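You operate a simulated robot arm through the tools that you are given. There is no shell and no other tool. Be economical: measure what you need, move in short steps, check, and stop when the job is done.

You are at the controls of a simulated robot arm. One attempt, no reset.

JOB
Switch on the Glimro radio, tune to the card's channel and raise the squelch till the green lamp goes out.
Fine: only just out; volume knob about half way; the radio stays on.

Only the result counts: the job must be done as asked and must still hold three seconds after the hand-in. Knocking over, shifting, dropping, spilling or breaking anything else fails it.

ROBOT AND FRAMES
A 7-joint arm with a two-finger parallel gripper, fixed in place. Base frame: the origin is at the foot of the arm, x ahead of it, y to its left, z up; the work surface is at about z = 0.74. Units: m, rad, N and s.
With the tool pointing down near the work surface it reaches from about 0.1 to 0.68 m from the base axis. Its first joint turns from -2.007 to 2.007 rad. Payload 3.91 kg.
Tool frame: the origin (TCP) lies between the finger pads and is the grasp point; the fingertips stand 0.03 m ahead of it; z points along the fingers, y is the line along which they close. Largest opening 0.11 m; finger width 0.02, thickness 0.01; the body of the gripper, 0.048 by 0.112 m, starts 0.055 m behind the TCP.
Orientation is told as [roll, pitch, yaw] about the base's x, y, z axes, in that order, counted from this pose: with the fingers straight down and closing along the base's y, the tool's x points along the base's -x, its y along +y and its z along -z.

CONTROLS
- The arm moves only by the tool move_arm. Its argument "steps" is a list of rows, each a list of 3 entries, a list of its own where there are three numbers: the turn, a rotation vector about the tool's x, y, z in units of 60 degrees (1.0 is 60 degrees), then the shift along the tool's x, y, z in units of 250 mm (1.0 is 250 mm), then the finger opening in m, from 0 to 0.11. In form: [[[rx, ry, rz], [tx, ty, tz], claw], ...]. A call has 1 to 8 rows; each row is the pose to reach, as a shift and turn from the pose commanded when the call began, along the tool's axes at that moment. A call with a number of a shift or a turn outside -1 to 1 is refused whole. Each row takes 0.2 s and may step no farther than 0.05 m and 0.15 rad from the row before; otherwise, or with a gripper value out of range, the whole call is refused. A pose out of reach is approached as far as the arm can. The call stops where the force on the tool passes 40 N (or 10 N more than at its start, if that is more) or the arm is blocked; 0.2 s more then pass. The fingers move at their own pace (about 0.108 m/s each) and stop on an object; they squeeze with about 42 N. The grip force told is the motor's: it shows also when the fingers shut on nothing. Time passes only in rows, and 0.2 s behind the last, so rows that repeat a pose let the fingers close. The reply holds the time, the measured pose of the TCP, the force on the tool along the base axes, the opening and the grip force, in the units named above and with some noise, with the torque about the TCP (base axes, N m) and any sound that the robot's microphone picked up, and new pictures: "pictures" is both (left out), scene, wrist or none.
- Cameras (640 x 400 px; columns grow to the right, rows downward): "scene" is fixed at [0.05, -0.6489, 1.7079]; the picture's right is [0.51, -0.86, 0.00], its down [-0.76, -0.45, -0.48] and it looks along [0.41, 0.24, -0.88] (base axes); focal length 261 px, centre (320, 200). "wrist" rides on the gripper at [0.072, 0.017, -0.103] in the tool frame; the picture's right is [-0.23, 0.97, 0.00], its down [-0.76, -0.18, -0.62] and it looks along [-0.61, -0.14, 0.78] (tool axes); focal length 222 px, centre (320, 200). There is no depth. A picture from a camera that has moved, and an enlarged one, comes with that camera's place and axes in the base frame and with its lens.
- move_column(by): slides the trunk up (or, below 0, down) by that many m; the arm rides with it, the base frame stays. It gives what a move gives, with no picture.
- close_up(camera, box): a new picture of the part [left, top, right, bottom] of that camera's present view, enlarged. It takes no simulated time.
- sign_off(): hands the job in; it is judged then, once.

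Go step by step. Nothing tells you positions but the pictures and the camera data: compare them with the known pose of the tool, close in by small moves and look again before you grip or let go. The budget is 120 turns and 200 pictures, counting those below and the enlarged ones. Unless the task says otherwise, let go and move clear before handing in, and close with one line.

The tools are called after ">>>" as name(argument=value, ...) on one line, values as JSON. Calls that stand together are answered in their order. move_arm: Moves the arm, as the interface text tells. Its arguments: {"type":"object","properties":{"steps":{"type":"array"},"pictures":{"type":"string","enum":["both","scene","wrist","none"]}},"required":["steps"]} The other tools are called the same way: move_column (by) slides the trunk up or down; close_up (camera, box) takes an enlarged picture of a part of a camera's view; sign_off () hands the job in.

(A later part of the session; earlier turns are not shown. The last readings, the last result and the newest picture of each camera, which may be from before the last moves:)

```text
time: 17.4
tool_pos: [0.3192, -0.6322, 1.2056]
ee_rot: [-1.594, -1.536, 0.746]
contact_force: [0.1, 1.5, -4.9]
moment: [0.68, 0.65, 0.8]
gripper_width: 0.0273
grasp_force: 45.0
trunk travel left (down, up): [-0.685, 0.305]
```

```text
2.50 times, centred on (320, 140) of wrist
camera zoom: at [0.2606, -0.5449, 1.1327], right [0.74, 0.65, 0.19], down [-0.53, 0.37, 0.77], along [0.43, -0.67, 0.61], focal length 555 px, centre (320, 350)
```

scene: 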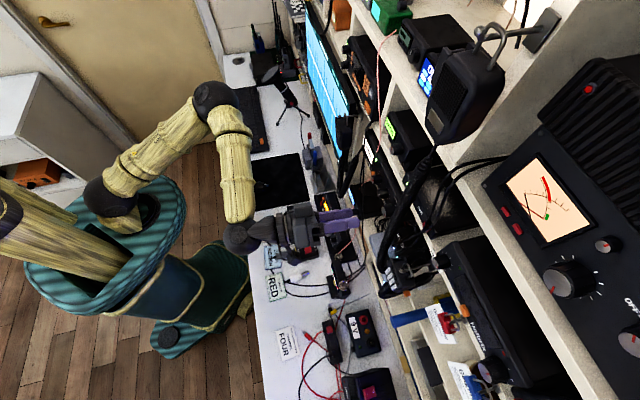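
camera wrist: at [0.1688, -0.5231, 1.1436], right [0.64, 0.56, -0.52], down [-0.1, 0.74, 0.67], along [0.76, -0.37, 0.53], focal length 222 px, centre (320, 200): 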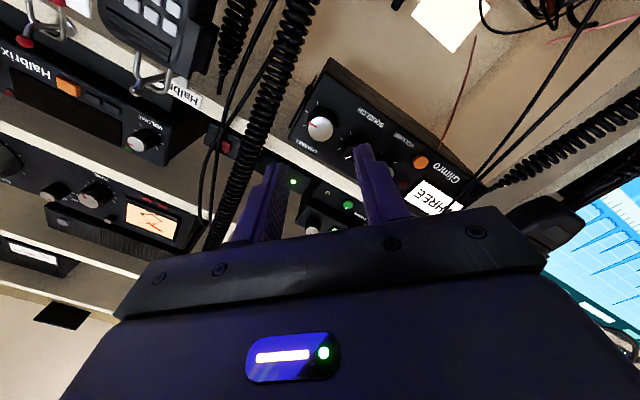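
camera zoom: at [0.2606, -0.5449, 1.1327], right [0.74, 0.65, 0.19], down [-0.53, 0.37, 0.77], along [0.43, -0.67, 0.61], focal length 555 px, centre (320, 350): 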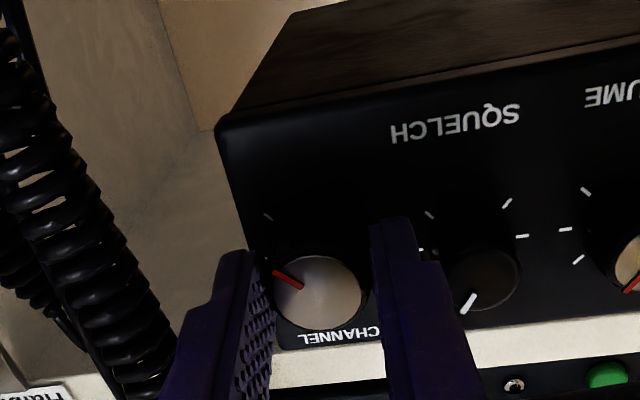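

FOUR holds. I'll open only slightly, since the squelch knob is close, and withdraw straight back.

>>> move_arm(steps=[[[0, 0, 0], [0, 0, 0], 0.031], [[0, 0, 0], [0, 0, 0], 0.031]], pictures="none")

>>> move_arm(steps=[[[0, 0, 0], [0, 0, -0.03], 0.031], [[0, 0, 0], [0, 0, -0.07], 0.031], [[0, 0, 0], [0, 0, -0.2], 0.031], [[0, 0, 0], [0, 0, -0.3], 0.031]])

>>> close_up(camera="wrist", box=[200, 60, 440, 220])

>>> close_up(camera="scene", box=[360, 130, 430, 190])

```text
time: 18.0
tool_pos: [0.3187, -0.6316, 1.2049]
ee_rot: [-1.629, -1.535, 0.778]
contact_force: [0.3, 0.3, 0.0]
moment: [0.02, -0.01, -0.06]
gripper_width: 0.031
grasp_force: 0.0
trunk travel left (down, up): [-0.685, 0.305]
```

```text
time: 19.0
tool_pos: [0.268, -0.573, 1.2065]
ee_rot: [-1.602, -1.535, 0.755]
contact_force: [-0.5, -0.1, 0.2]
moment: [0.02, 0.0, -0.01]
gripper_width: 0.0307
grasp_force: 0.1
trunk travel left (down, up): [-0.685, 0.305]
camera wrist: at [0.2093, -0.4879, 1.1349], right [0.74, 0.65, 0.19], down [-0.52, 0.37, 0.77], along [0.43, -0.66, 0.61], focal length 222 px, centre (320, 200)
```

scene: 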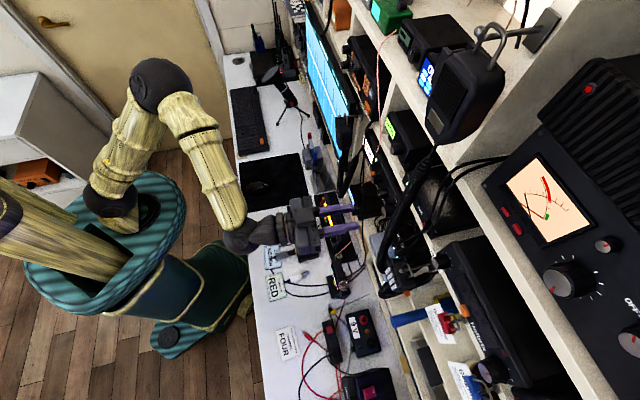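
wrist: 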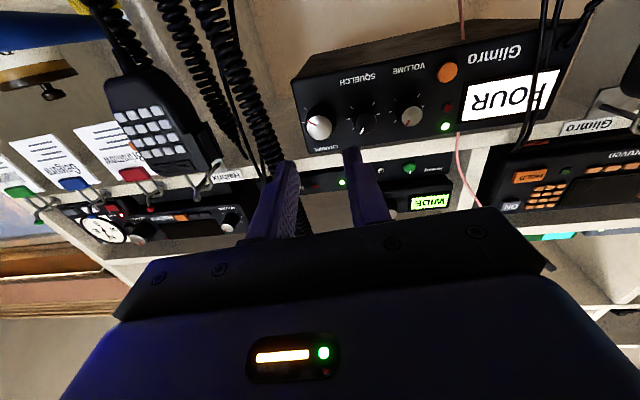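

```text
2.50 times, centred on (320, 140) of wrist
camera zoom: at [0.2093, -0.4879, 1.1349], right [0.74, 0.65, 0.19], down [-0.52, 0.37, 0.77], along [0.43, -0.66, 0.61], focal length 555 px, centre (320, 350)
```

zoom: 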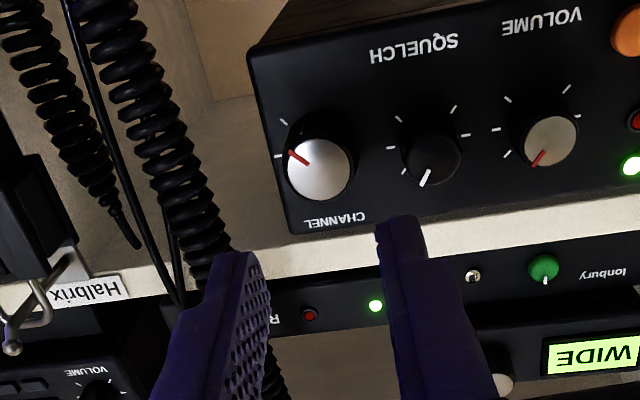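

```text
6.67 times, centred on (395, 160) of scene
camera zoom: at [0.05, -0.6489, 1.7079], right [0.51, -0.86, 0.0], down [-0.76, -0.45, -0.48], along [0.41, 0.24, -0.88], focal length 1742 px, centre (-180, 467)
```

zoom: 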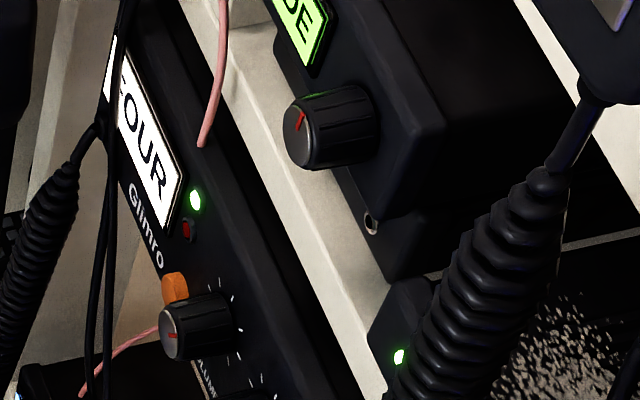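

Channel FOUR is set, and squelch and volume both point about 30° right of top. I'll roll back and line up with the squelch knob.

>>> move_arm(steps=[[[0, 0, -0.13], [-0.001, 0.03, 0], 0.032], [[0, 0, -0.26], [-0.002, 0.06, 0], 0.032], [[0, 0, -0.39], [-0.003, 0.09, 0], 0.032], [[0, 0, -0.52], [-0.004, 0.12, 0], 0.032], [[0, 0, -0.65], [-0.005, 0.151, 0], 0.032], [[0, 0, -0.76], [-0.006, 0.151, 0], 0.032]], pictures="none")

>>> close_up(camera="wrist", box=[200, 60, 440, 220])

```text
time: 20.4
tool_pos: [0.2973, -0.5498, 1.2048]
ee_rot: [-1.573, -0.736, 0.722]
contact_force: [-0.4, 0.4, 1.3]
moment: [0.01, 0.02, -0.02]
gripper_width: 0.0319
grasp_force: 0.0
trunk travel left (down, up): [-0.685, 0.305]
```

```text
2.50 times, centred on (320, 140) of wrist
camera zoom: at [0.197, -0.4998, 1.1447], right [0.62, 0.54, -0.57], down [-0.08, 0.76, 0.64], along [0.78, -0.35, 0.51], focal length 555 px, centre (320, 350)
```

zoom: 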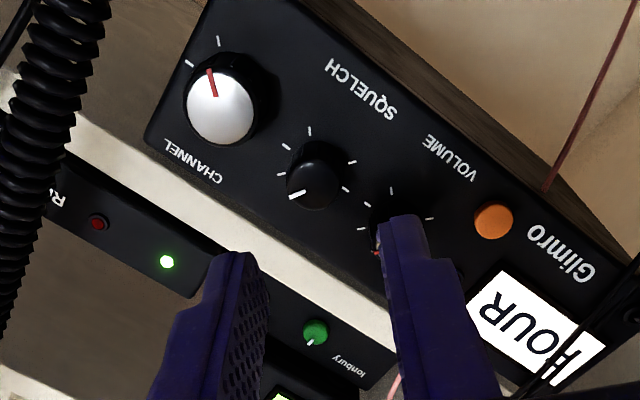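

Aligned to within a couple of millimetres. I'll advance onto the squelch knob.

>>> move_arm(steps=[[[0, 0, 0], [-0.008, -0.007, 0.1], 0.03], [[0, 0, 0], [-0.008, -0.007, 0.2], 0.03], [[0, 0, 0], [-0.008, -0.007, 0.245], 0.03]], pictures="none")

>>> close_up(camera="wrist", box=[200, 60, 440, 220])

>>> close_up(camera="scene", box=[360, 140, 430, 200])

```text
time: 21.2
tool_pos: [0.3401, -0.5955, 1.2055]
ee_rot: [-1.573, -0.738, 0.721]
contact_force: [0.5, -0.1, -0.4]
moment: [-0.01, 0.02, -0.04]
gripper_width: 0.0301
grasp_force: 0.2
trunk travel left (down, up): [-0.685, 0.305]
```

```text
2.50 times, centred on (320, 140) of wrist
camera zoom: at [0.2388, -0.5462, 1.1454], right [0.62, 0.54, -0.57], down [-0.08, 0.76, 0.64], along [0.78, -0.35, 0.51], focal length 555 px, centre (320, 350)
```

zoom: 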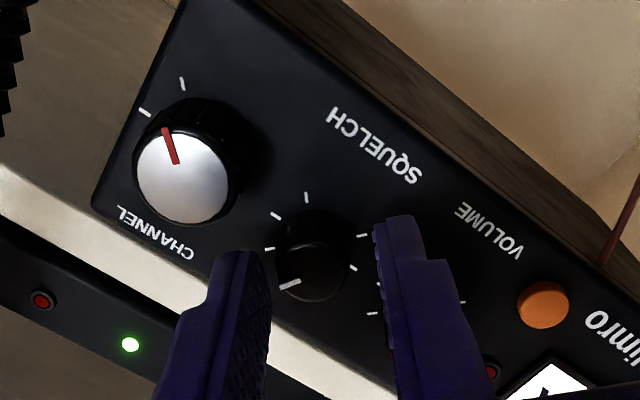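

```text
6.67 times, centred on (395, 170) of scene
camera zoom: at [0.05, -0.6489, 1.7079], right [0.51, -0.86, 0.0], down [-0.76, -0.45, -0.48], along [0.41, 0.24, -0.88], focal length 1742 px, centre (-180, 400)
```

zoom: 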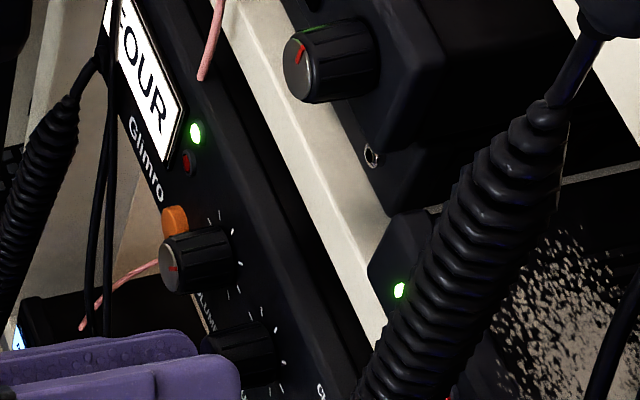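

>>> move_arm(steps=[[[0, 0, 0], [0, -0.005, 0.02], 0.03], [[0, 0, 0], [0, -0.005, 0.04], 0.03], [[0, 0, 0], [0, -0.005, 0.04], 0.022], [[0, 0, 0], [0, -0.005, 0.04], 0.013], [[0, 0, 0], [0, -0.005, 0.04], 0.013]], pictures="none")

>>> close_up(camera="wrist", box=[200, 60, 440, 220])

>>> close_up(camera="scene", box=[360, 130, 430, 190])

```text
time: 22.4
tool_pos: [0.3433, -0.6032, 1.2083]
ee_rot: [-1.574, -0.739, 0.724]
contact_force: [-0.2, -1.1, 1.1]
moment: [0.21, 0.18, 0.22]
gripper_width: 0.0198
grasp_force: 45.7
trunk travel left (down, up): [-0.685, 0.305]
```

```text
2.50 times, centred on (320, 140) of wrist
camera zoom: at [0.2432, -0.5541, 1.1472], right [0.62, 0.54, -0.57], down [-0.08, 0.76, 0.64], along [0.78, -0.35, 0.51], focal length 555 px, centre (320, 350)
```

zoom: 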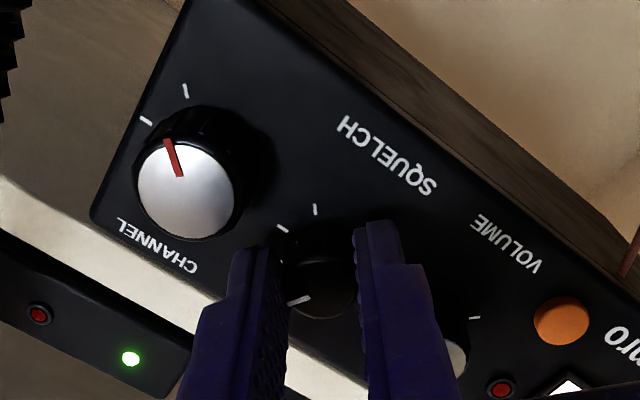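

```text
6.67 times, centred on (395, 160) of scene
camera zoom: at [0.05, -0.6489, 1.7079], right [0.51, -0.86, 0.0], down [-0.76, -0.45, -0.48], along [0.41, 0.24, -0.88], focal length 1742 px, centre (-180, 467)
```

zoom: 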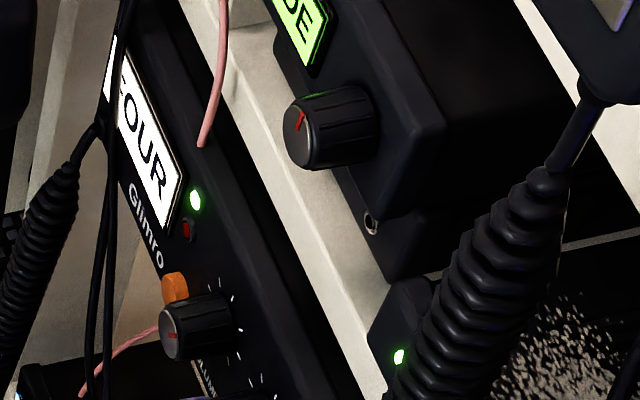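

Gripped cleanly with little side force and the green lamp still on. I'll turn the squelch clockwise in small increments and watch the lamp.

>>> move_arm(steps=[[[0, 0, 0.08], [0, 0, 0], 0.013], [[0, 0, 0.16], [0, 0, 0], 0.013]], pictures="none")

>>> close_up(camera="scene", box=[360, 130, 430, 190])

```text
time: 23.0
tool_pos: [0.3435, -0.6028, 1.2072]
ee_rot: [-1.57, -0.905, 0.723]
contact_force: [-1.1, 5.5, -0.9]
moment: [0.87, 0.9, -0.17]
gripper_width: 0.0198
grasp_force: 45.3
trunk travel left (down, up): [-0.685, 0.305]
```

```text
6.67 times, centred on (395, 160) of scene
camera zoom: at [0.05, -0.6489, 1.7079], right [0.51, -0.86, 0.0], down [-0.76, -0.45, -0.48], along [0.41, 0.24, -0.88], focal length 1742 px, centre (-180, 467)
```

zoom: 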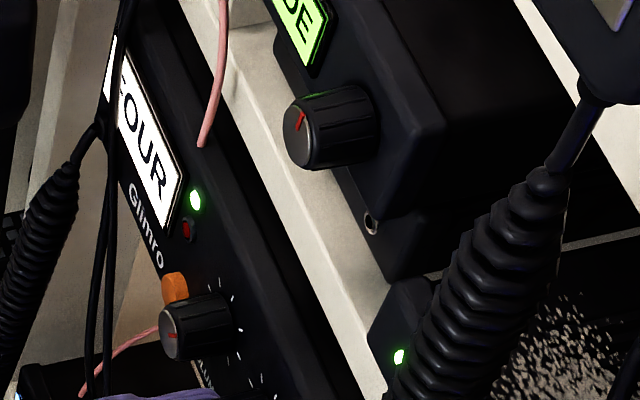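

>>> move_arm(steps=[[[0, 0, 0.06], [0, 0, 0], 0.013], [[0, 0, 0.12], [0, 0, 0], 0.013]], pictures="none")

>>> close_up(camera="scene", box=[360, 130, 430, 190])

>>> close_up(camera="wrist", box=[200, 60, 440, 220])

```text
time: 23.6
tool_pos: [0.3453, -0.6031, 1.2069]
ee_rot: [-1.567, -1.031, 0.724]
contact_force: [-2.7, 11.9, -8.8]
moment: [0.81, 0.81, 0.3]
gripper_width: 0.02
grasp_force: 45.2
trunk travel left (down, up): [-0.685, 0.305]
```

```text
6.67 times, centred on (395, 160) of scene
camera zoom: at [0.05, -0.6489, 1.7079], right [0.51, -0.86, 0.0], down [-0.76, -0.45, -0.48], along [0.41, 0.24, -0.88], focal length 1742 px, centre (-180, 467)
```

zoom: 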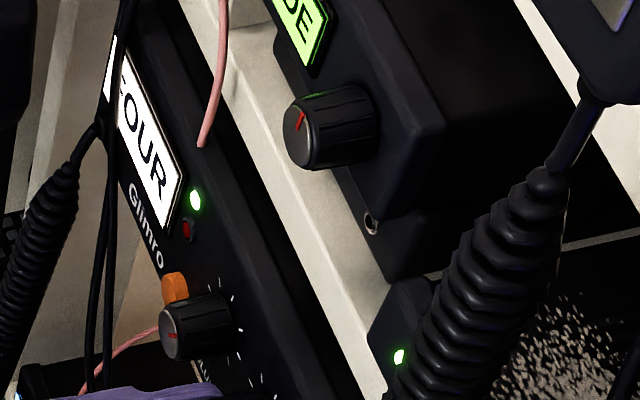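

```text
2.50 times, centred on (320, 140) of wrist
camera zoom: at [0.2583, -0.5407, 1.1373], right [0.71, 0.63, -0.3], down [-0.23, 0.62, 0.75], along [0.66, -0.46, 0.59], focal length 555 px, centre (320, 350)
```

zoom: 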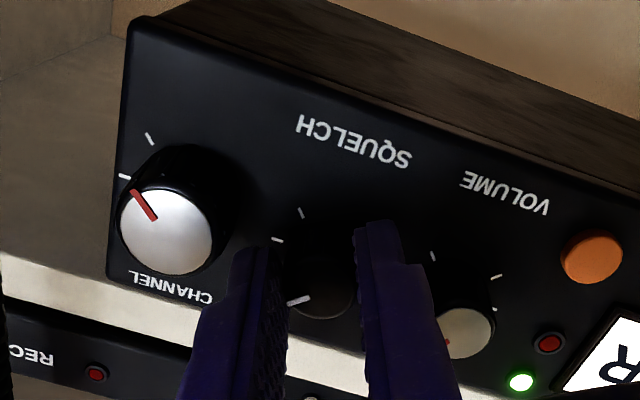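

>>> move_arm(steps=[[[0, 0, 0.05], [0, 0.003, 0], 0.013], [[0, 0, 0.1], [0, 0.003, 0], 0.013]], pictures="none")

>>> close_up(camera="scene", box=[360, 130, 430, 190])

```text
time: 24.2
tool_pos: [0.344, -0.6026, 1.2076]
ee_rot: [-1.566, -1.137, 0.719]
contact_force: [-4.8, 16.8, -18.8]
moment: [0.92, 0.97, 0.37]
gripper_width: 0.0201
grasp_force: 45.1
trunk travel left (down, up): [-0.685, 0.305]
```

```text
6.67 times, centred on (395, 160) of scene
camera zoom: at [0.05, -0.6489, 1.7079], right [0.51, -0.86, 0.0], down [-0.76, -0.45, -0.48], along [0.41, 0.24, -0.88], focal length 1742 px, centre (-180, 467)
```

zoom: 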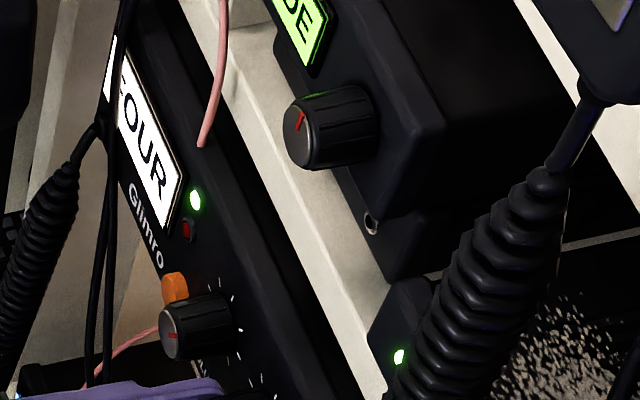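

The knob follows, but side load is building up. I'll release slightly to relax and re-grip at this angle.

>>> move_arm(steps=[[[0, 0, 0], [0, 0, 0], 0.024], [[0, 0, 0], [0, 0, 0], 0.024]], pictures="none")

>>> close_up(camera="wrist", box=[240, 100, 400, 220])

>>> close_up(camera="scene", box=[360, 130, 430, 190])

```text
time: 24.8
tool_pos: [0.3448, -0.6035, 1.2097]
ee_rot: [-1.579, -1.136, 0.729]
contact_force: [0.8, 0.8, -0.1]
moment: [0.05, 0.03, -0.04]
gripper_width: 0.0249
grasp_force: 1.4
trunk travel left (down, up): [-0.685, 0.305]
```

```text
3.33 times, centred on (320, 160) of wrist
camera zoom: at [0.2639, -0.5366, 1.1375], right [0.74, 0.65, -0.2], down [-0.29, 0.58, 0.76], along [0.61, -0.5, 0.61], focal length 740 px, centre (320, 333)
```

zoom: 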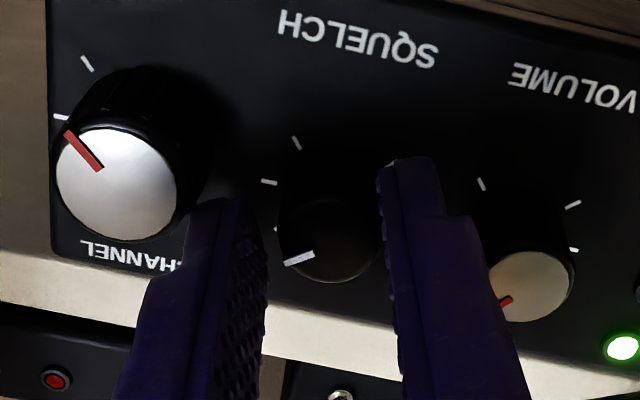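

```text
6.67 times, centred on (395, 160) of scene
camera zoom: at [0.05, -0.6489, 1.7079], right [0.51, -0.86, 0.0], down [-0.76, -0.45, -0.48], along [0.41, 0.24, -0.88], focal length 1742 px, centre (-180, 467)
```

zoom: 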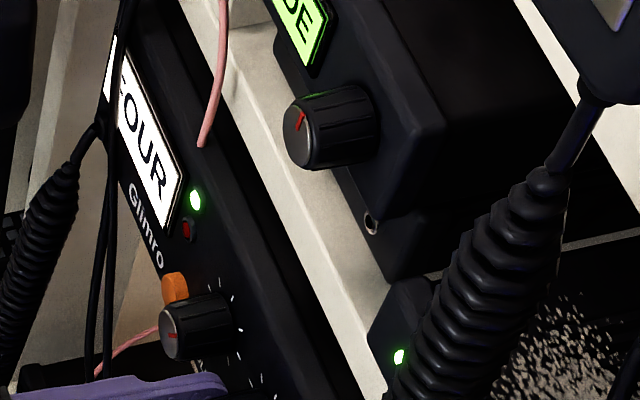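

>>> move_arm(steps=[[[0, 0, 0], [0.004, 0.005, 0], 0.024], [[0, 0, 0], [0.004, 0.005, 0], 0.013], [[0, 0, 0.05], [0.004, 0.005, 0], 0.013], [[0, 0, 0.1], [0.004, 0.005, 0], 0.013]], pictures="none")

>>> close_up(camera="scene", box=[360, 130, 430, 190])

```text
time: 25.8
tool_pos: [0.3452, -0.6016, 1.207]
ee_rot: [-1.573, -1.24, 0.724]
contact_force: [-0.7, 4.0, -1.2]
moment: [0.68, 0.71, 0.29]
gripper_width: 0.02
grasp_force: 45.0
trunk travel left (down, up): [-0.685, 0.305]
```

```text
6.67 times, centred on (395, 160) of scene
camera zoom: at [0.05, -0.6489, 1.7079], right [0.51, -0.86, 0.0], down [-0.76, -0.45, -0.48], along [0.41, 0.24, -0.88], focal length 1742 px, centre (-180, 467)
```

zoom: 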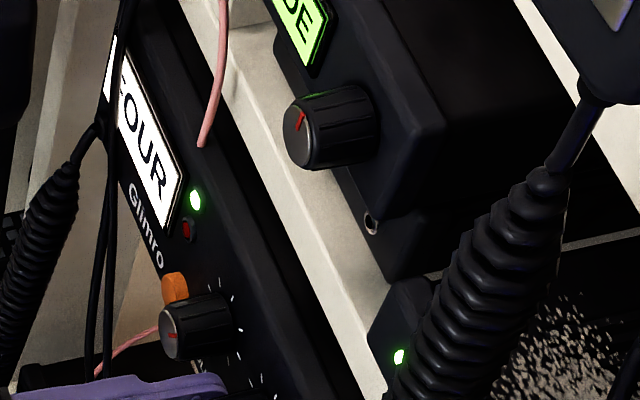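

Much lower load now. I'll continue clockwise in about 5° steps.

>>> move_arm(steps=[[[0, 0, 0.045], [0, 0, 0], 0.013], [[0, 0, 0.09], [0, 0, 0], 0.013]], pictures="none")

>>> close_up(camera="scene", box=[360, 130, 430, 190])

```text
time: 26.4
tool_pos: [0.3454, -0.6028, 1.2073]
ee_rot: [-1.574, -1.335, 0.725]
contact_force: [0.0, 3.3, -0.7]
moment: [0.79, 0.84, 0.33]
gripper_width: 0.02
grasp_force: 45.1
trunk travel left (down, up): [-0.685, 0.305]
```

```text
6.67 times, centred on (395, 160) of scene
camera zoom: at [0.05, -0.6489, 1.7079], right [0.51, -0.86, 0.0], down [-0.76, -0.45, -0.48], along [0.41, 0.24, -0.88], focal length 1742 px, centre (-180, 467)
```

zoom: 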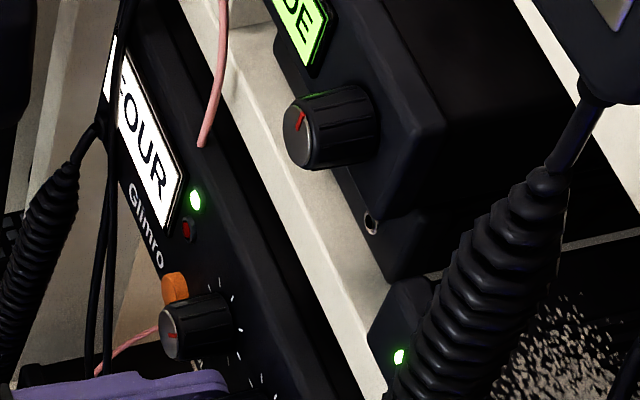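

>>> move_arm(steps=[[[0, 0, 0.045], [0, 0, 0], 0.013], [[0, 0, 0.09], [0, 0, 0], 0.013]], pictures="none")

>>> close_up(camera="scene", box=[360, 130, 430, 190])

>>> close_up(camera="wrist", box=[240, 100, 400, 220])

```text
time: 27.0
tool_pos: [0.3456, -0.6021, 1.2086]
ee_rot: [-1.581, -1.43, 0.735]
contact_force: [4.5, -0.9, 1.4]
moment: [0.75, 0.8, 0.51]
gripper_width: 0.0203
grasp_force: 45.2
trunk travel left (down, up): [-0.685, 0.305]
```

```text
6.67 times, centred on (395, 160) of scene
camera zoom: at [0.05, -0.6489, 1.7079], right [0.51, -0.86, 0.0], down [-0.76, -0.45, -0.48], along [0.41, 0.24, -0.88], focal length 1742 px, centre (-180, 467)
```

zoom: 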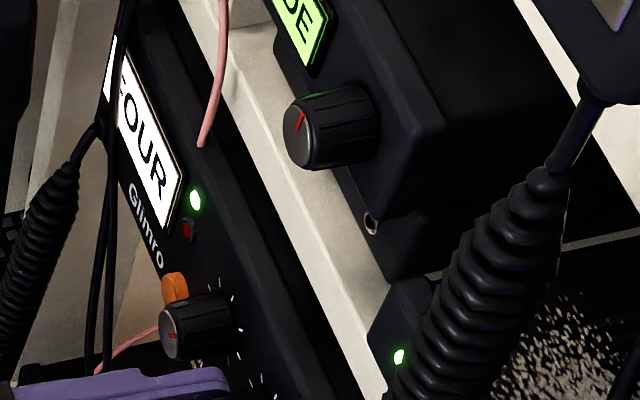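

```text
3.33 times, centred on (320, 160) of wrist
camera zoom: at [0.2814, -0.5209, 1.1338], right [0.75, 0.66, 0.09], down [-0.46, 0.42, 0.78], along [0.48, -0.62, 0.62], focal length 740 px, centre (320, 333)
```

zoom: 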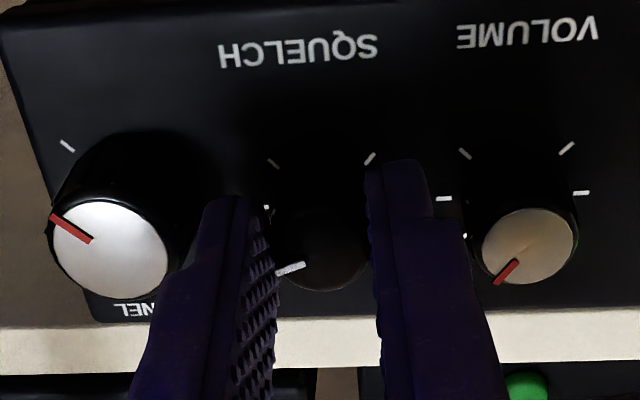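

>>> move_arm(steps=[[[0, 0, 0.045], [0, 0, 0], 0.013], [[0, 0, 0.09], [0, 0, 0], 0.013]], pictures="none")

>>> close_up(camera="scene", box=[360, 130, 430, 190])

```text
time: 27.6
tool_pos: [0.3461, -0.602, 1.2075]
ee_rot: [-1.607, -1.523, 0.76]
contact_force: [2.2, 1.4, 2.7]
moment: [0.71, 0.71, 0.54]
gripper_width: 0.0199
grasp_force: 45.6
trunk travel left (down, up): [-0.685, 0.305]
```

```text
6.67 times, centred on (395, 160) of scene
camera zoom: at [0.05, -0.6489, 1.7079], right [0.51, -0.86, 0.0], down [-0.76, -0.45, -0.48], along [0.41, 0.24, -0.88], focal length 1742 px, centre (-180, 467)
```

zoom: 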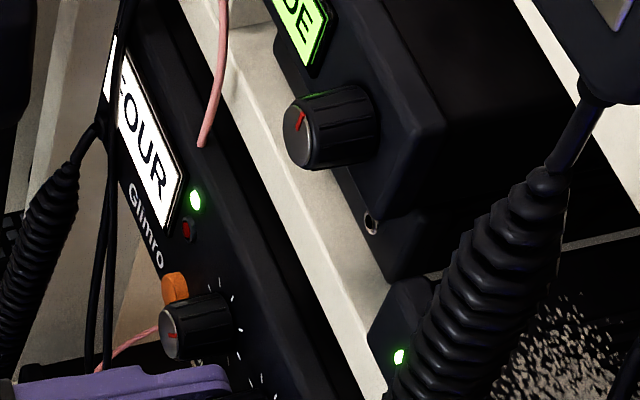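

>>> move_arm(steps=[[[0, 0, 0.045], [0, 0, 0], 0.013], [[0, 0, 0.09], [0, 0, 0], 0.013]], pictures="none")

>>> close_up(camera="scene", box=[360, 130, 430, 190])

```text
time: 28.2
tool_pos: [0.3454, -0.6027, 1.2063]
ee_rot: [1.614, -1.523, -2.462]
contact_force: [8.0, -3.7, 4.8]
moment: [0.62, 0.68, 0.73]
gripper_width: 0.0203
grasp_force: 44.6
trunk travel left (down, up): [-0.685, 0.305]
```

```text
6.67 times, centred on (395, 160) of scene
camera zoom: at [0.05, -0.6489, 1.7079], right [0.51, -0.86, 0.0], down [-0.76, -0.45, -0.48], along [0.41, 0.24, -0.88], focal length 1742 px, centre (-180, 467)
```

zoom: 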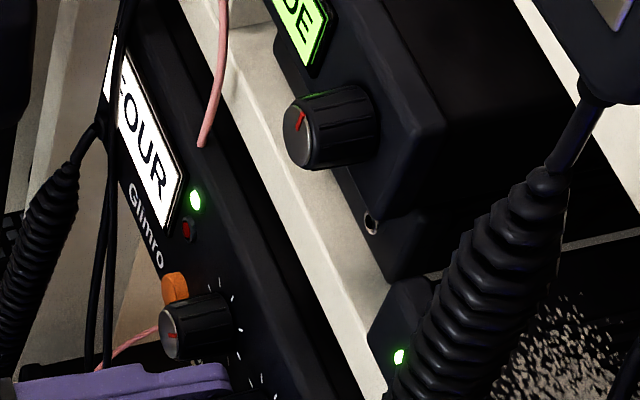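

>>> move_arm(steps=[[[0, 0, 0.045], [0, 0.001, 0], 0.013], [[0, 0, 0.09], [0, 0.001, 0], 0.013]], pictures="none")

>>> close_up(camera="scene", box=[360, 130, 430, 190])

>>> close_up(camera="wrist", box=[240, 100, 400, 220])

```text
time: 28.8
tool_pos: [0.3452, -0.6013, 1.208]
ee_rot: [1.58, -1.429, -2.425]
contact_force: [4.6, 1.8, 4.2]
moment: [0.54, 0.57, 0.77]
gripper_width: 0.0202
grasp_force: 45.6
trunk travel left (down, up): [-0.685, 0.305]
```

```text
6.67 times, centred on (395, 160) of scene
camera zoom: at [0.05, -0.6489, 1.7079], right [0.51, -0.86, 0.0], down [-0.76, -0.45, -0.48], along [0.41, 0.24, -0.88], focal length 1742 px, centre (-180, 467)
```

zoom: 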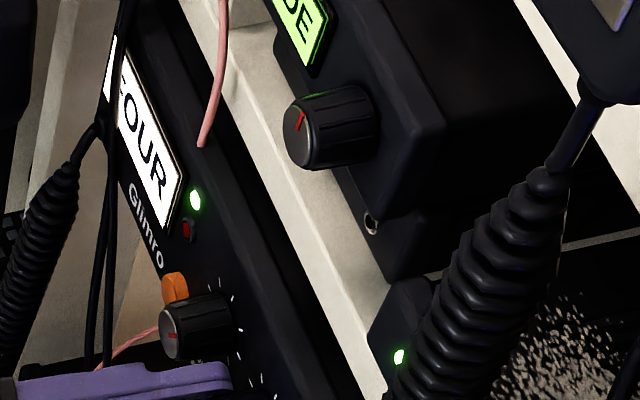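

```text
3.33 times, centred on (320, 160) of wrist
camera zoom: at [0.2972, -0.5068, 1.1386], right [0.7, 0.62, 0.36], down [-0.62, 0.28, 0.73], along [0.35, -0.73, 0.58], focal length 740 px, centre (320, 333)
```

zoom: 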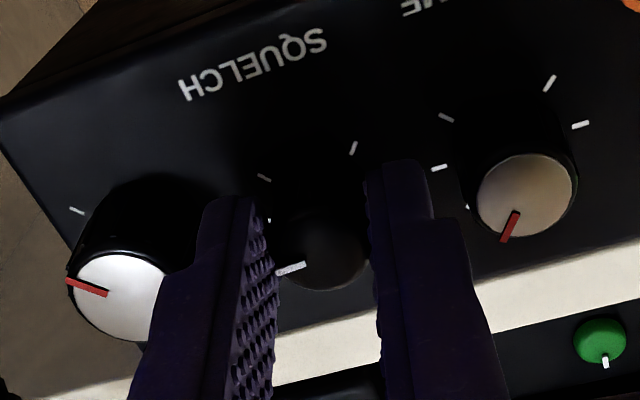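

>>> move_arm(steps=[[[0, 0, 0.045], [0, 0.001, 0], 0.013], [[0, 0, 0.09], [0, 0.001, 0], 0.013]], pictures="none")

>>> close_up(camera="scene", box=[360, 130, 430, 190])

```text
time: 29.4
tool_pos: [0.346, -0.6011, 1.2076]
ee_rot: [1.576, -1.336, -2.424]
contact_force: [5.4, 4.9, 3.5]
moment: [0.68, 0.71, 1.1]
gripper_width: 0.0202
grasp_force: 45.2
trunk travel left (down, up): [-0.685, 0.305]
```

```text
6.67 times, centred on (395, 160) of scene
camera zoom: at [0.05, -0.6489, 1.7079], right [0.51, -0.86, 0.0], down [-0.76, -0.45, -0.48], along [0.41, 0.24, -0.88], focal length 1742 px, centre (-180, 467)
```

zoom: 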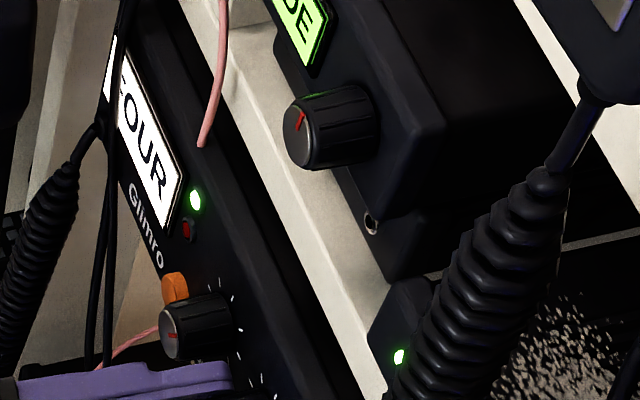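

>>> move_arm(steps=[[[0, 0, 0.045], [0, 0.002, 0], 0.013], [[0, 0, 0.09], [0, 0.002, 0], 0.013]], pictures="none")

>>> close_up(camera="scene", box=[360, 130, 430, 190])

```text
time: 30.0
tool_pos: [0.3461, -0.6023, 1.2079]
ee_rot: [1.573, -1.241, -2.419]
contact_force: [7.0, 0.3, 2.5]
moment: [0.57, 0.6, 0.95]
gripper_width: 0.02
grasp_force: 45.4
trunk travel left (down, up): [-0.685, 0.305]
```

```text
6.67 times, centred on (395, 160) of scene
camera zoom: at [0.05, -0.6489, 1.7079], right [0.51, -0.86, 0.0], down [-0.76, -0.45, -0.48], along [0.41, 0.24, -0.88], focal length 1742 px, centre (-180, 467)
```

zoom: 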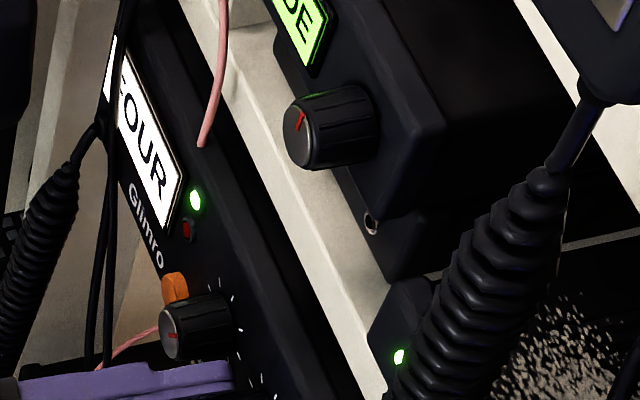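

>>> move_arm(steps=[[[0, 0, 0.045], [0, 0.001, 0], 0.013], [[0, 0, 0.09], [0, 0.001, 0], 0.013]], pictures="none")

>>> close_up(camera="scene", box=[360, 130, 430, 190])

```text
time: 30.6
tool_pos: [0.3452, -0.6004, 1.2069]
ee_rot: [1.575, -1.148, -2.422]
contact_force: [6.8, -2.0, 4.6]
moment: [0.41, 0.46, 1.06]
gripper_width: 0.0199
grasp_force: 44.9
trunk travel left (down, up): [-0.685, 0.305]
```

```text
6.67 times, centred on (395, 160) of scene
camera zoom: at [0.05, -0.6489, 1.7079], right [0.51, -0.86, 0.0], down [-0.76, -0.45, -0.48], along [0.41, 0.24, -0.88], focal length 1742 px, centre (-180, 467)
```

zoom: 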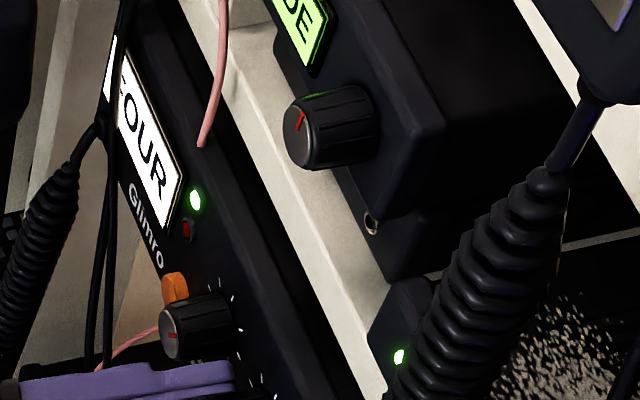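

>>> move_arm(steps=[[[0, 0, 0.045], [0, 0.001, 0], 0.013], [[0, 0, 0.09], [0, 0.001, 0], 0.013]], pictures="none")

>>> close_up(camera="scene", box=[360, 130, 430, 190])

>>> close_up(camera="wrist", box=[240, 100, 400, 220])

```text
time: 31.2
tool_pos: [0.3471, -0.6014, 1.2067]
ee_rot: [1.575, -1.053, -2.423]
contact_force: [3.6, 2.9, 5.0]
moment: [0.37, 0.46, 1.2]
gripper_width: 0.0202
grasp_force: 45.0
trunk travel left (down, up): [-0.685, 0.305]
```

```text
6.67 times, centred on (395, 160) of scene
camera zoom: at [0.05, -0.6489, 1.7079], right [0.51, -0.86, 0.0], down [-0.76, -0.45, -0.48], along [0.41, 0.24, -0.88], focal length 1742 px, centre (-180, 467)
```

zoom: 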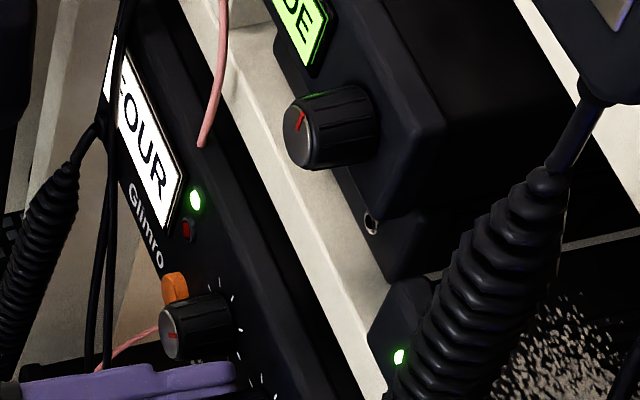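

```text
3.33 times, centred on (320, 160) of wrist
camera zoom: at [0.3157, -0.4903, 1.1537], right [0.55, 0.49, 0.68], down [-0.81, 0.12, 0.57], along [0.2, -0.87, 0.46], focal length 740 px, centre (320, 333)
```

zoom: 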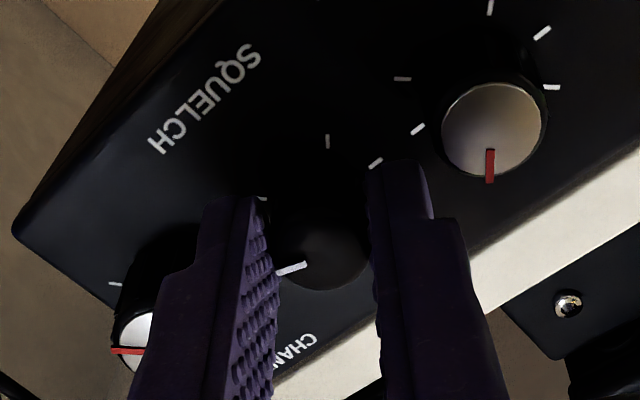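

>>> move_arm(steps=[[[0, 0, 0.045], [0, 0, 0], 0.013], [[0, 0, 0.09], [0, 0, 0], 0.013]], pictures="none")

>>> close_up(camera="scene", box=[360, 130, 430, 190])

```text
time: 31.8
tool_pos: [0.3481, -0.6005, 1.208]
ee_rot: [1.573, -0.958, -2.421]
contact_force: [2.1, 5.3, 1.3]
moment: [-0.49, -0.45, 0.82]
gripper_width: 0.0199
grasp_force: 45.4
trunk travel left (down, up): [-0.685, 0.305]
```

```text
6.67 times, centred on (395, 160) of scene
camera zoom: at [0.05, -0.6489, 1.7079], right [0.51, -0.86, 0.0], down [-0.76, -0.45, -0.48], along [0.41, 0.24, -0.88], focal length 1742 px, centre (-180, 467)
```

zoom: 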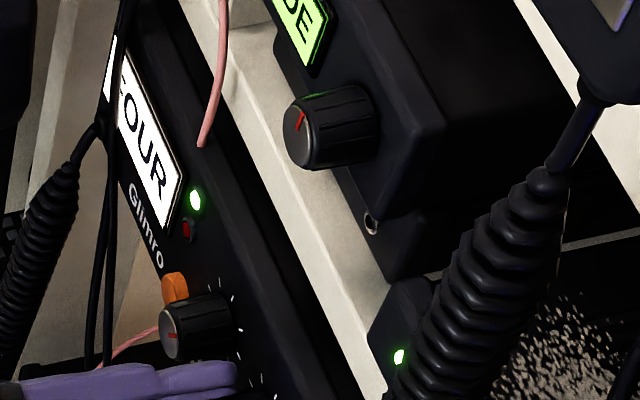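

>>> move_arm(steps=[[[0, 0, 0.045], [0, 0, 0], 0.013], [[0, 0, 0.09], [0, 0, 0], 0.013]], pictures="none")

>>> close_up(camera="scene", box=[360, 130, 430, 190])

>>> close_up(camera="wrist", box=[240, 100, 400, 220])

```text
time: 32.4
tool_pos: [0.3467, -0.6014, 1.2078]
ee_rot: [1.573, -0.863, -2.42]
contact_force: [3.8, 7.1, 0.2]
moment: [0.28, 0.36, 1.19]
gripper_width: 0.0199
grasp_force: 45.4
trunk travel left (down, up): [-0.685, 0.305]
```

```text
6.67 times, centred on (395, 160) of scene
camera zoom: at [0.05, -0.6489, 1.7079], right [0.51, -0.86, 0.0], down [-0.76, -0.45, -0.48], along [0.41, 0.24, -0.88], focal length 1742 px, centre (-180, 467)
```

zoom: 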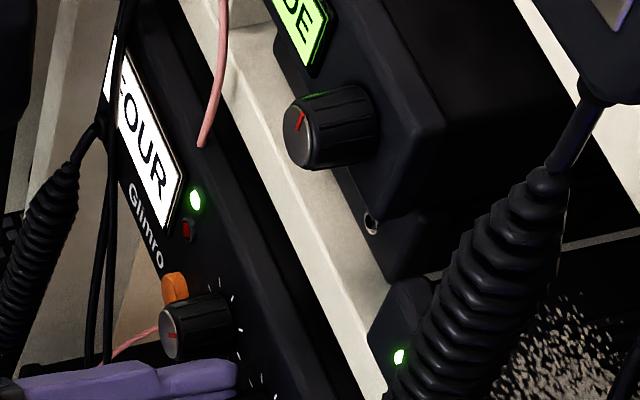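

```text
3.33 times, centred on (320, 160) of wrist
camera zoom: at [0.3228, -0.4839, 1.1645], right [0.44, 0.39, 0.8], down [-0.88, 0.05, 0.46], along [0.14, -0.92, 0.37], focal length 740 px, centre (320, 333)
```

zoom: 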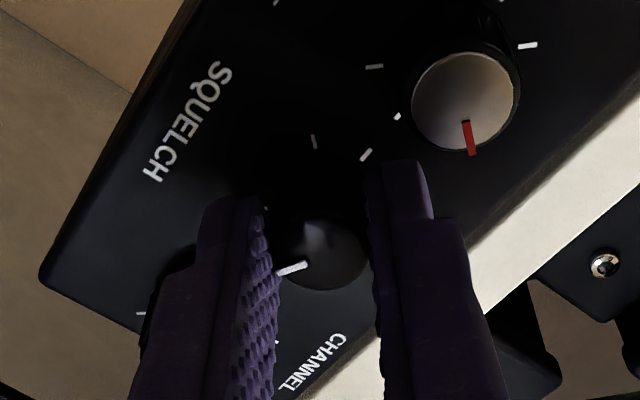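

>>> move_arm(steps=[[[0, 0, 0.04], [0, 0, 0], 0.013], [[0, 0, 0.08], [0, 0, 0], 0.013]], pictures="none")

>>> close_up(camera="scene", box=[360, 130, 430, 190])

```text
time: 33.0
tool_pos: [0.3464, -0.6005, 1.2078]
ee_rot: [1.574, -0.778, -2.42]
contact_force: [4.3, 5.9, 1.9]
moment: [0.31, 0.31, 1.23]
gripper_width: 0.0197
grasp_force: 45.4
trunk travel left (down, up): [-0.685, 0.305]
```

```text
6.67 times, centred on (395, 160) of scene
camera zoom: at [0.05, -0.6489, 1.7079], right [0.51, -0.86, 0.0], down [-0.76, -0.45, -0.48], along [0.41, 0.24, -0.88], focal length 1742 px, centre (-180, 467)
```

zoom: 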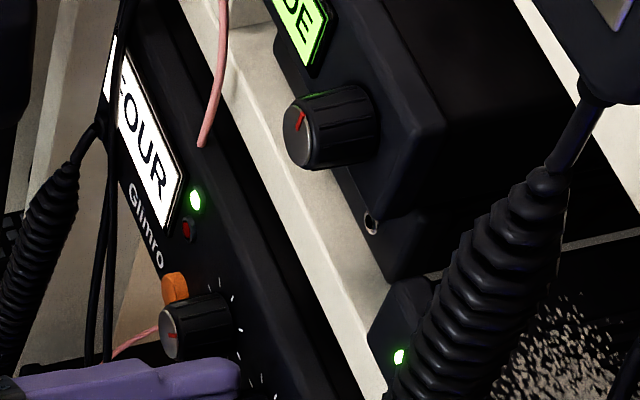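

>>> move_arm(steps=[[[0, 0, 0.04], [0, 0, 0], 0.013], [[0, 0, 0.08], [0, 0, 0], 0.013]], pictures="none")

>>> close_up(camera="scene", box=[360, 130, 430, 190])

>>> close_up(camera="wrist", box=[240, 60, 400, 180])

```text
time: 33.6
tool_pos: [0.3472, -0.6, 1.2074]
ee_rot: [1.573, -0.697, -2.42]
contact_force: [6.1, 0.9, 3.3]
moment: [0.3, 0.4, 1.31]
gripper_width: 0.0198
grasp_force: 45.2
trunk travel left (down, up): [-0.685, 0.305]
```

```text
6.67 times, centred on (395, 160) of scene
camera zoom: at [0.05, -0.6489, 1.7079], right [0.51, -0.86, 0.0], down [-0.76, -0.45, -0.48], along [0.41, 0.24, -0.88], focal length 1742 px, centre (-180, 467)
```

zoom: 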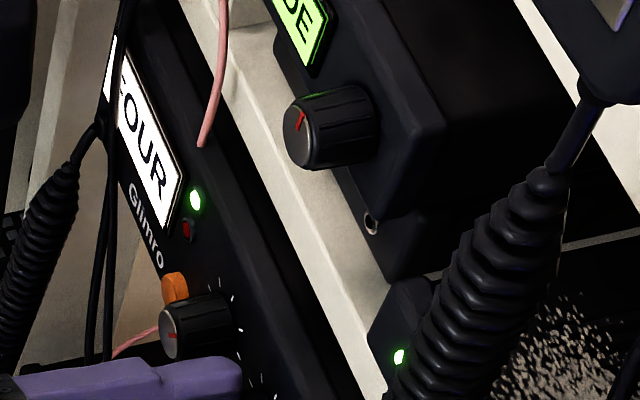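

```text
3.33 times, centred on (320, 120) of wrist
camera zoom: at [0.328, -0.4794, 1.1753], right [0.34, 0.3, 0.89], down [-0.94, 0.01, 0.35], along [0.1, -0.95, 0.28], focal length 740 px, centre (320, 467)
```

zoom: 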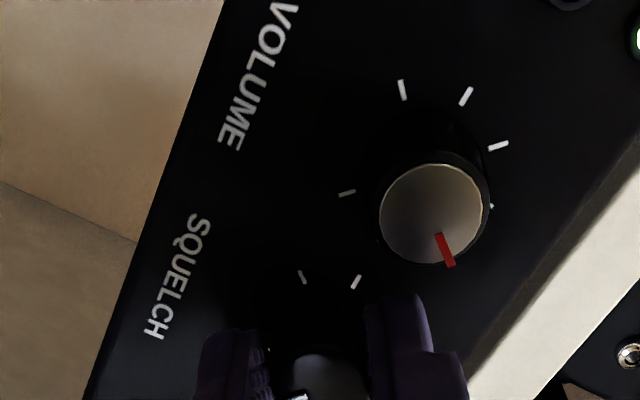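

>>> move_arm(steps=[[[0, 0, 0.03], [0, 0, 0], 0.013], [[0, 0, 0.06], [0, 0, 0], 0.013]], pictures="none")

>>> close_up(camera="scene", box=[360, 130, 430, 190])

>>> close_up(camera="wrist", box=[240, 100, 400, 220])

```text
time: 34.2
tool_pos: [0.3472, -0.601, 1.209]
ee_rot: [1.572, -0.631, -2.418]
contact_force: [7.9, 2.8, 2.7]
moment: [0.11, 0.14, 0.88]
gripper_width: 0.0197
grasp_force: 44.6
trunk travel left (down, up): [-0.685, 0.305]
```

```text
6.67 times, centred on (395, 160) of scene
camera zoom: at [0.05, -0.6489, 1.7079], right [0.51, -0.86, 0.0], down [-0.76, -0.45, -0.48], along [0.41, 0.24, -0.88], focal length 1742 px, centre (-180, 467)
```

zoom: 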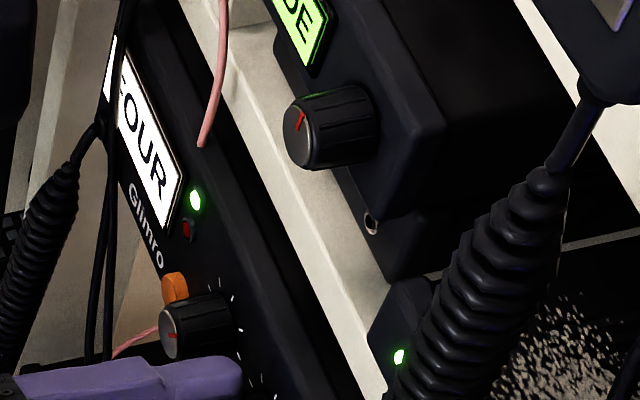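

```text
3.33 times, centred on (320, 160) of wrist
camera zoom: at [0.3294, -0.478, 1.1798], right [0.29, 0.26, 0.92], down [-0.95, -0.01, 0.31], along [0.09, -0.97, 0.25], focal length 740 px, centre (320, 333)
```

zoom: 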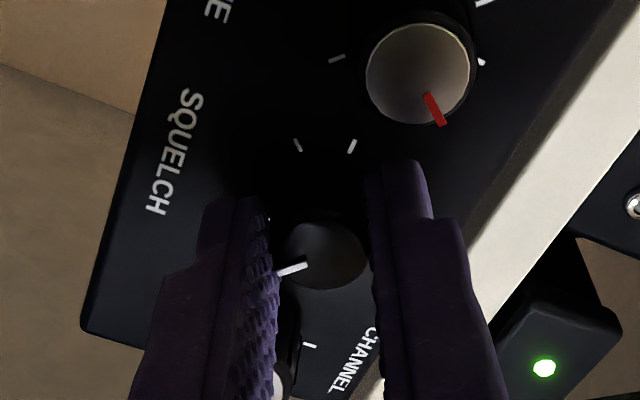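

>>> move_arm(steps=[[[0, 0, 0.03], [0, 0, 0], 0.013], [[0, 0, 0.06], [0, 0, 0], 0.013]], pictures="none")

>>> close_up(camera="scene", box=[360, 130, 430, 190])

>>> close_up(camera="wrist", box=[240, 100, 400, 220])

```text
time: 34.8
tool_pos: [0.3474, -0.6, 1.2089]
ee_rot: [1.575, -0.573, -2.419]
contact_force: [8.3, 0.7, 7.6]
moment: [0.19, 0.29, 1.17]
gripper_width: 0.0197
grasp_force: 44.9
trunk travel left (down, up): [-0.685, 0.305]
```

```text
6.67 times, centred on (395, 160) of scene
camera zoom: at [0.05, -0.6489, 1.7079], right [0.51, -0.86, 0.0], down [-0.76, -0.45, -0.48], along [0.41, 0.24, -0.88], focal length 1742 px, centre (-180, 467)
```

zoom: 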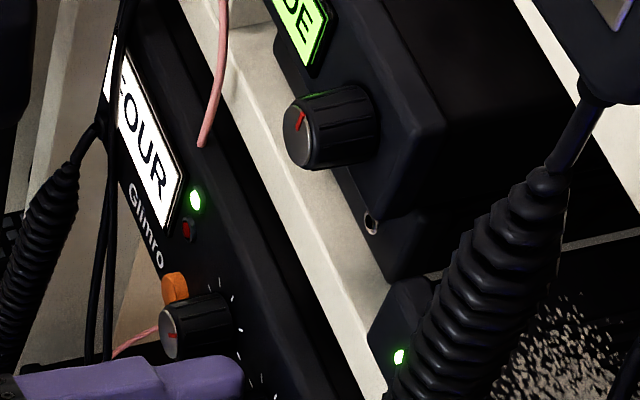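

```text
3.33 times, centred on (320, 160) of wrist
camera zoom: at [0.3308, -0.4768, 1.184], right [0.25, 0.22, 0.94], down [-0.97, -0.02, 0.26], along [0.08, -0.97, 0.21], focal length 740 px, centre (320, 333)
```

zoom: 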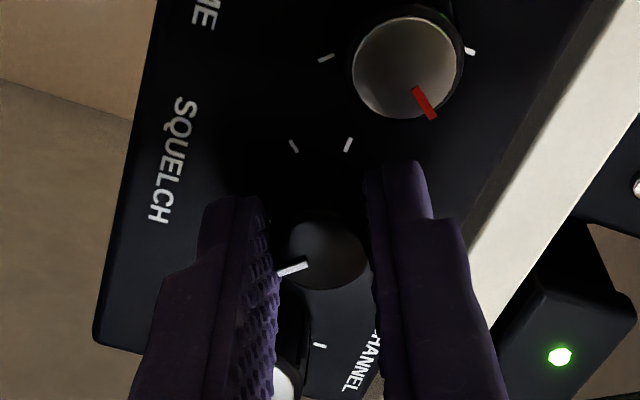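

>>> move_arm(steps=[[[0, 0, 0.03], [0, 0, 0], 0.013], [[0, 0, 0.06], [0, 0, 0], 0.013]], pictures="none")

>>> close_up(camera="scene", box=[360, 130, 430, 190])

>>> close_up(camera="wrist", box=[240, 100, 400, 220])

```text
time: 35.4
tool_pos: [0.347, -0.6003, 1.2082]
ee_rot: [1.576, -0.51, -2.422]
contact_force: [11.0, -2.8, 12.8]
moment: [0.05, 0.16, 1.17]
gripper_width: 0.0197
grasp_force: 45.4
trunk travel left (down, up): [-0.685, 0.305]
```

```text
6.67 times, centred on (395, 160) of scene
camera zoom: at [0.05, -0.6489, 1.7079], right [0.51, -0.86, 0.0], down [-0.76, -0.45, -0.48], along [0.41, 0.24, -0.88], focal length 1742 px, centre (-180, 467)
```

zoom: 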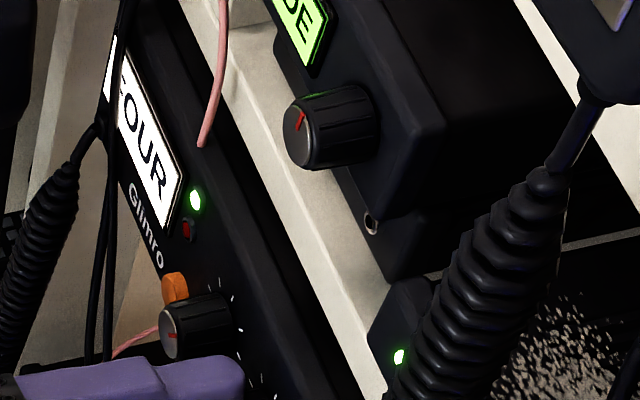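

```text
3.33 times, centred on (320, 160) of wrist
camera zoom: at [0.3319, -0.4758, 1.1885], right [0.2, 0.19, 0.96], down [-0.98, -0.03, 0.21], along [0.07, -0.98, 0.18], focal length 740 px, centre (320, 333)
```

zoom: 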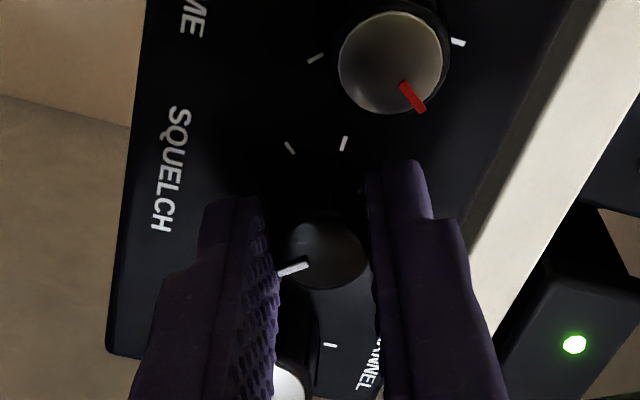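

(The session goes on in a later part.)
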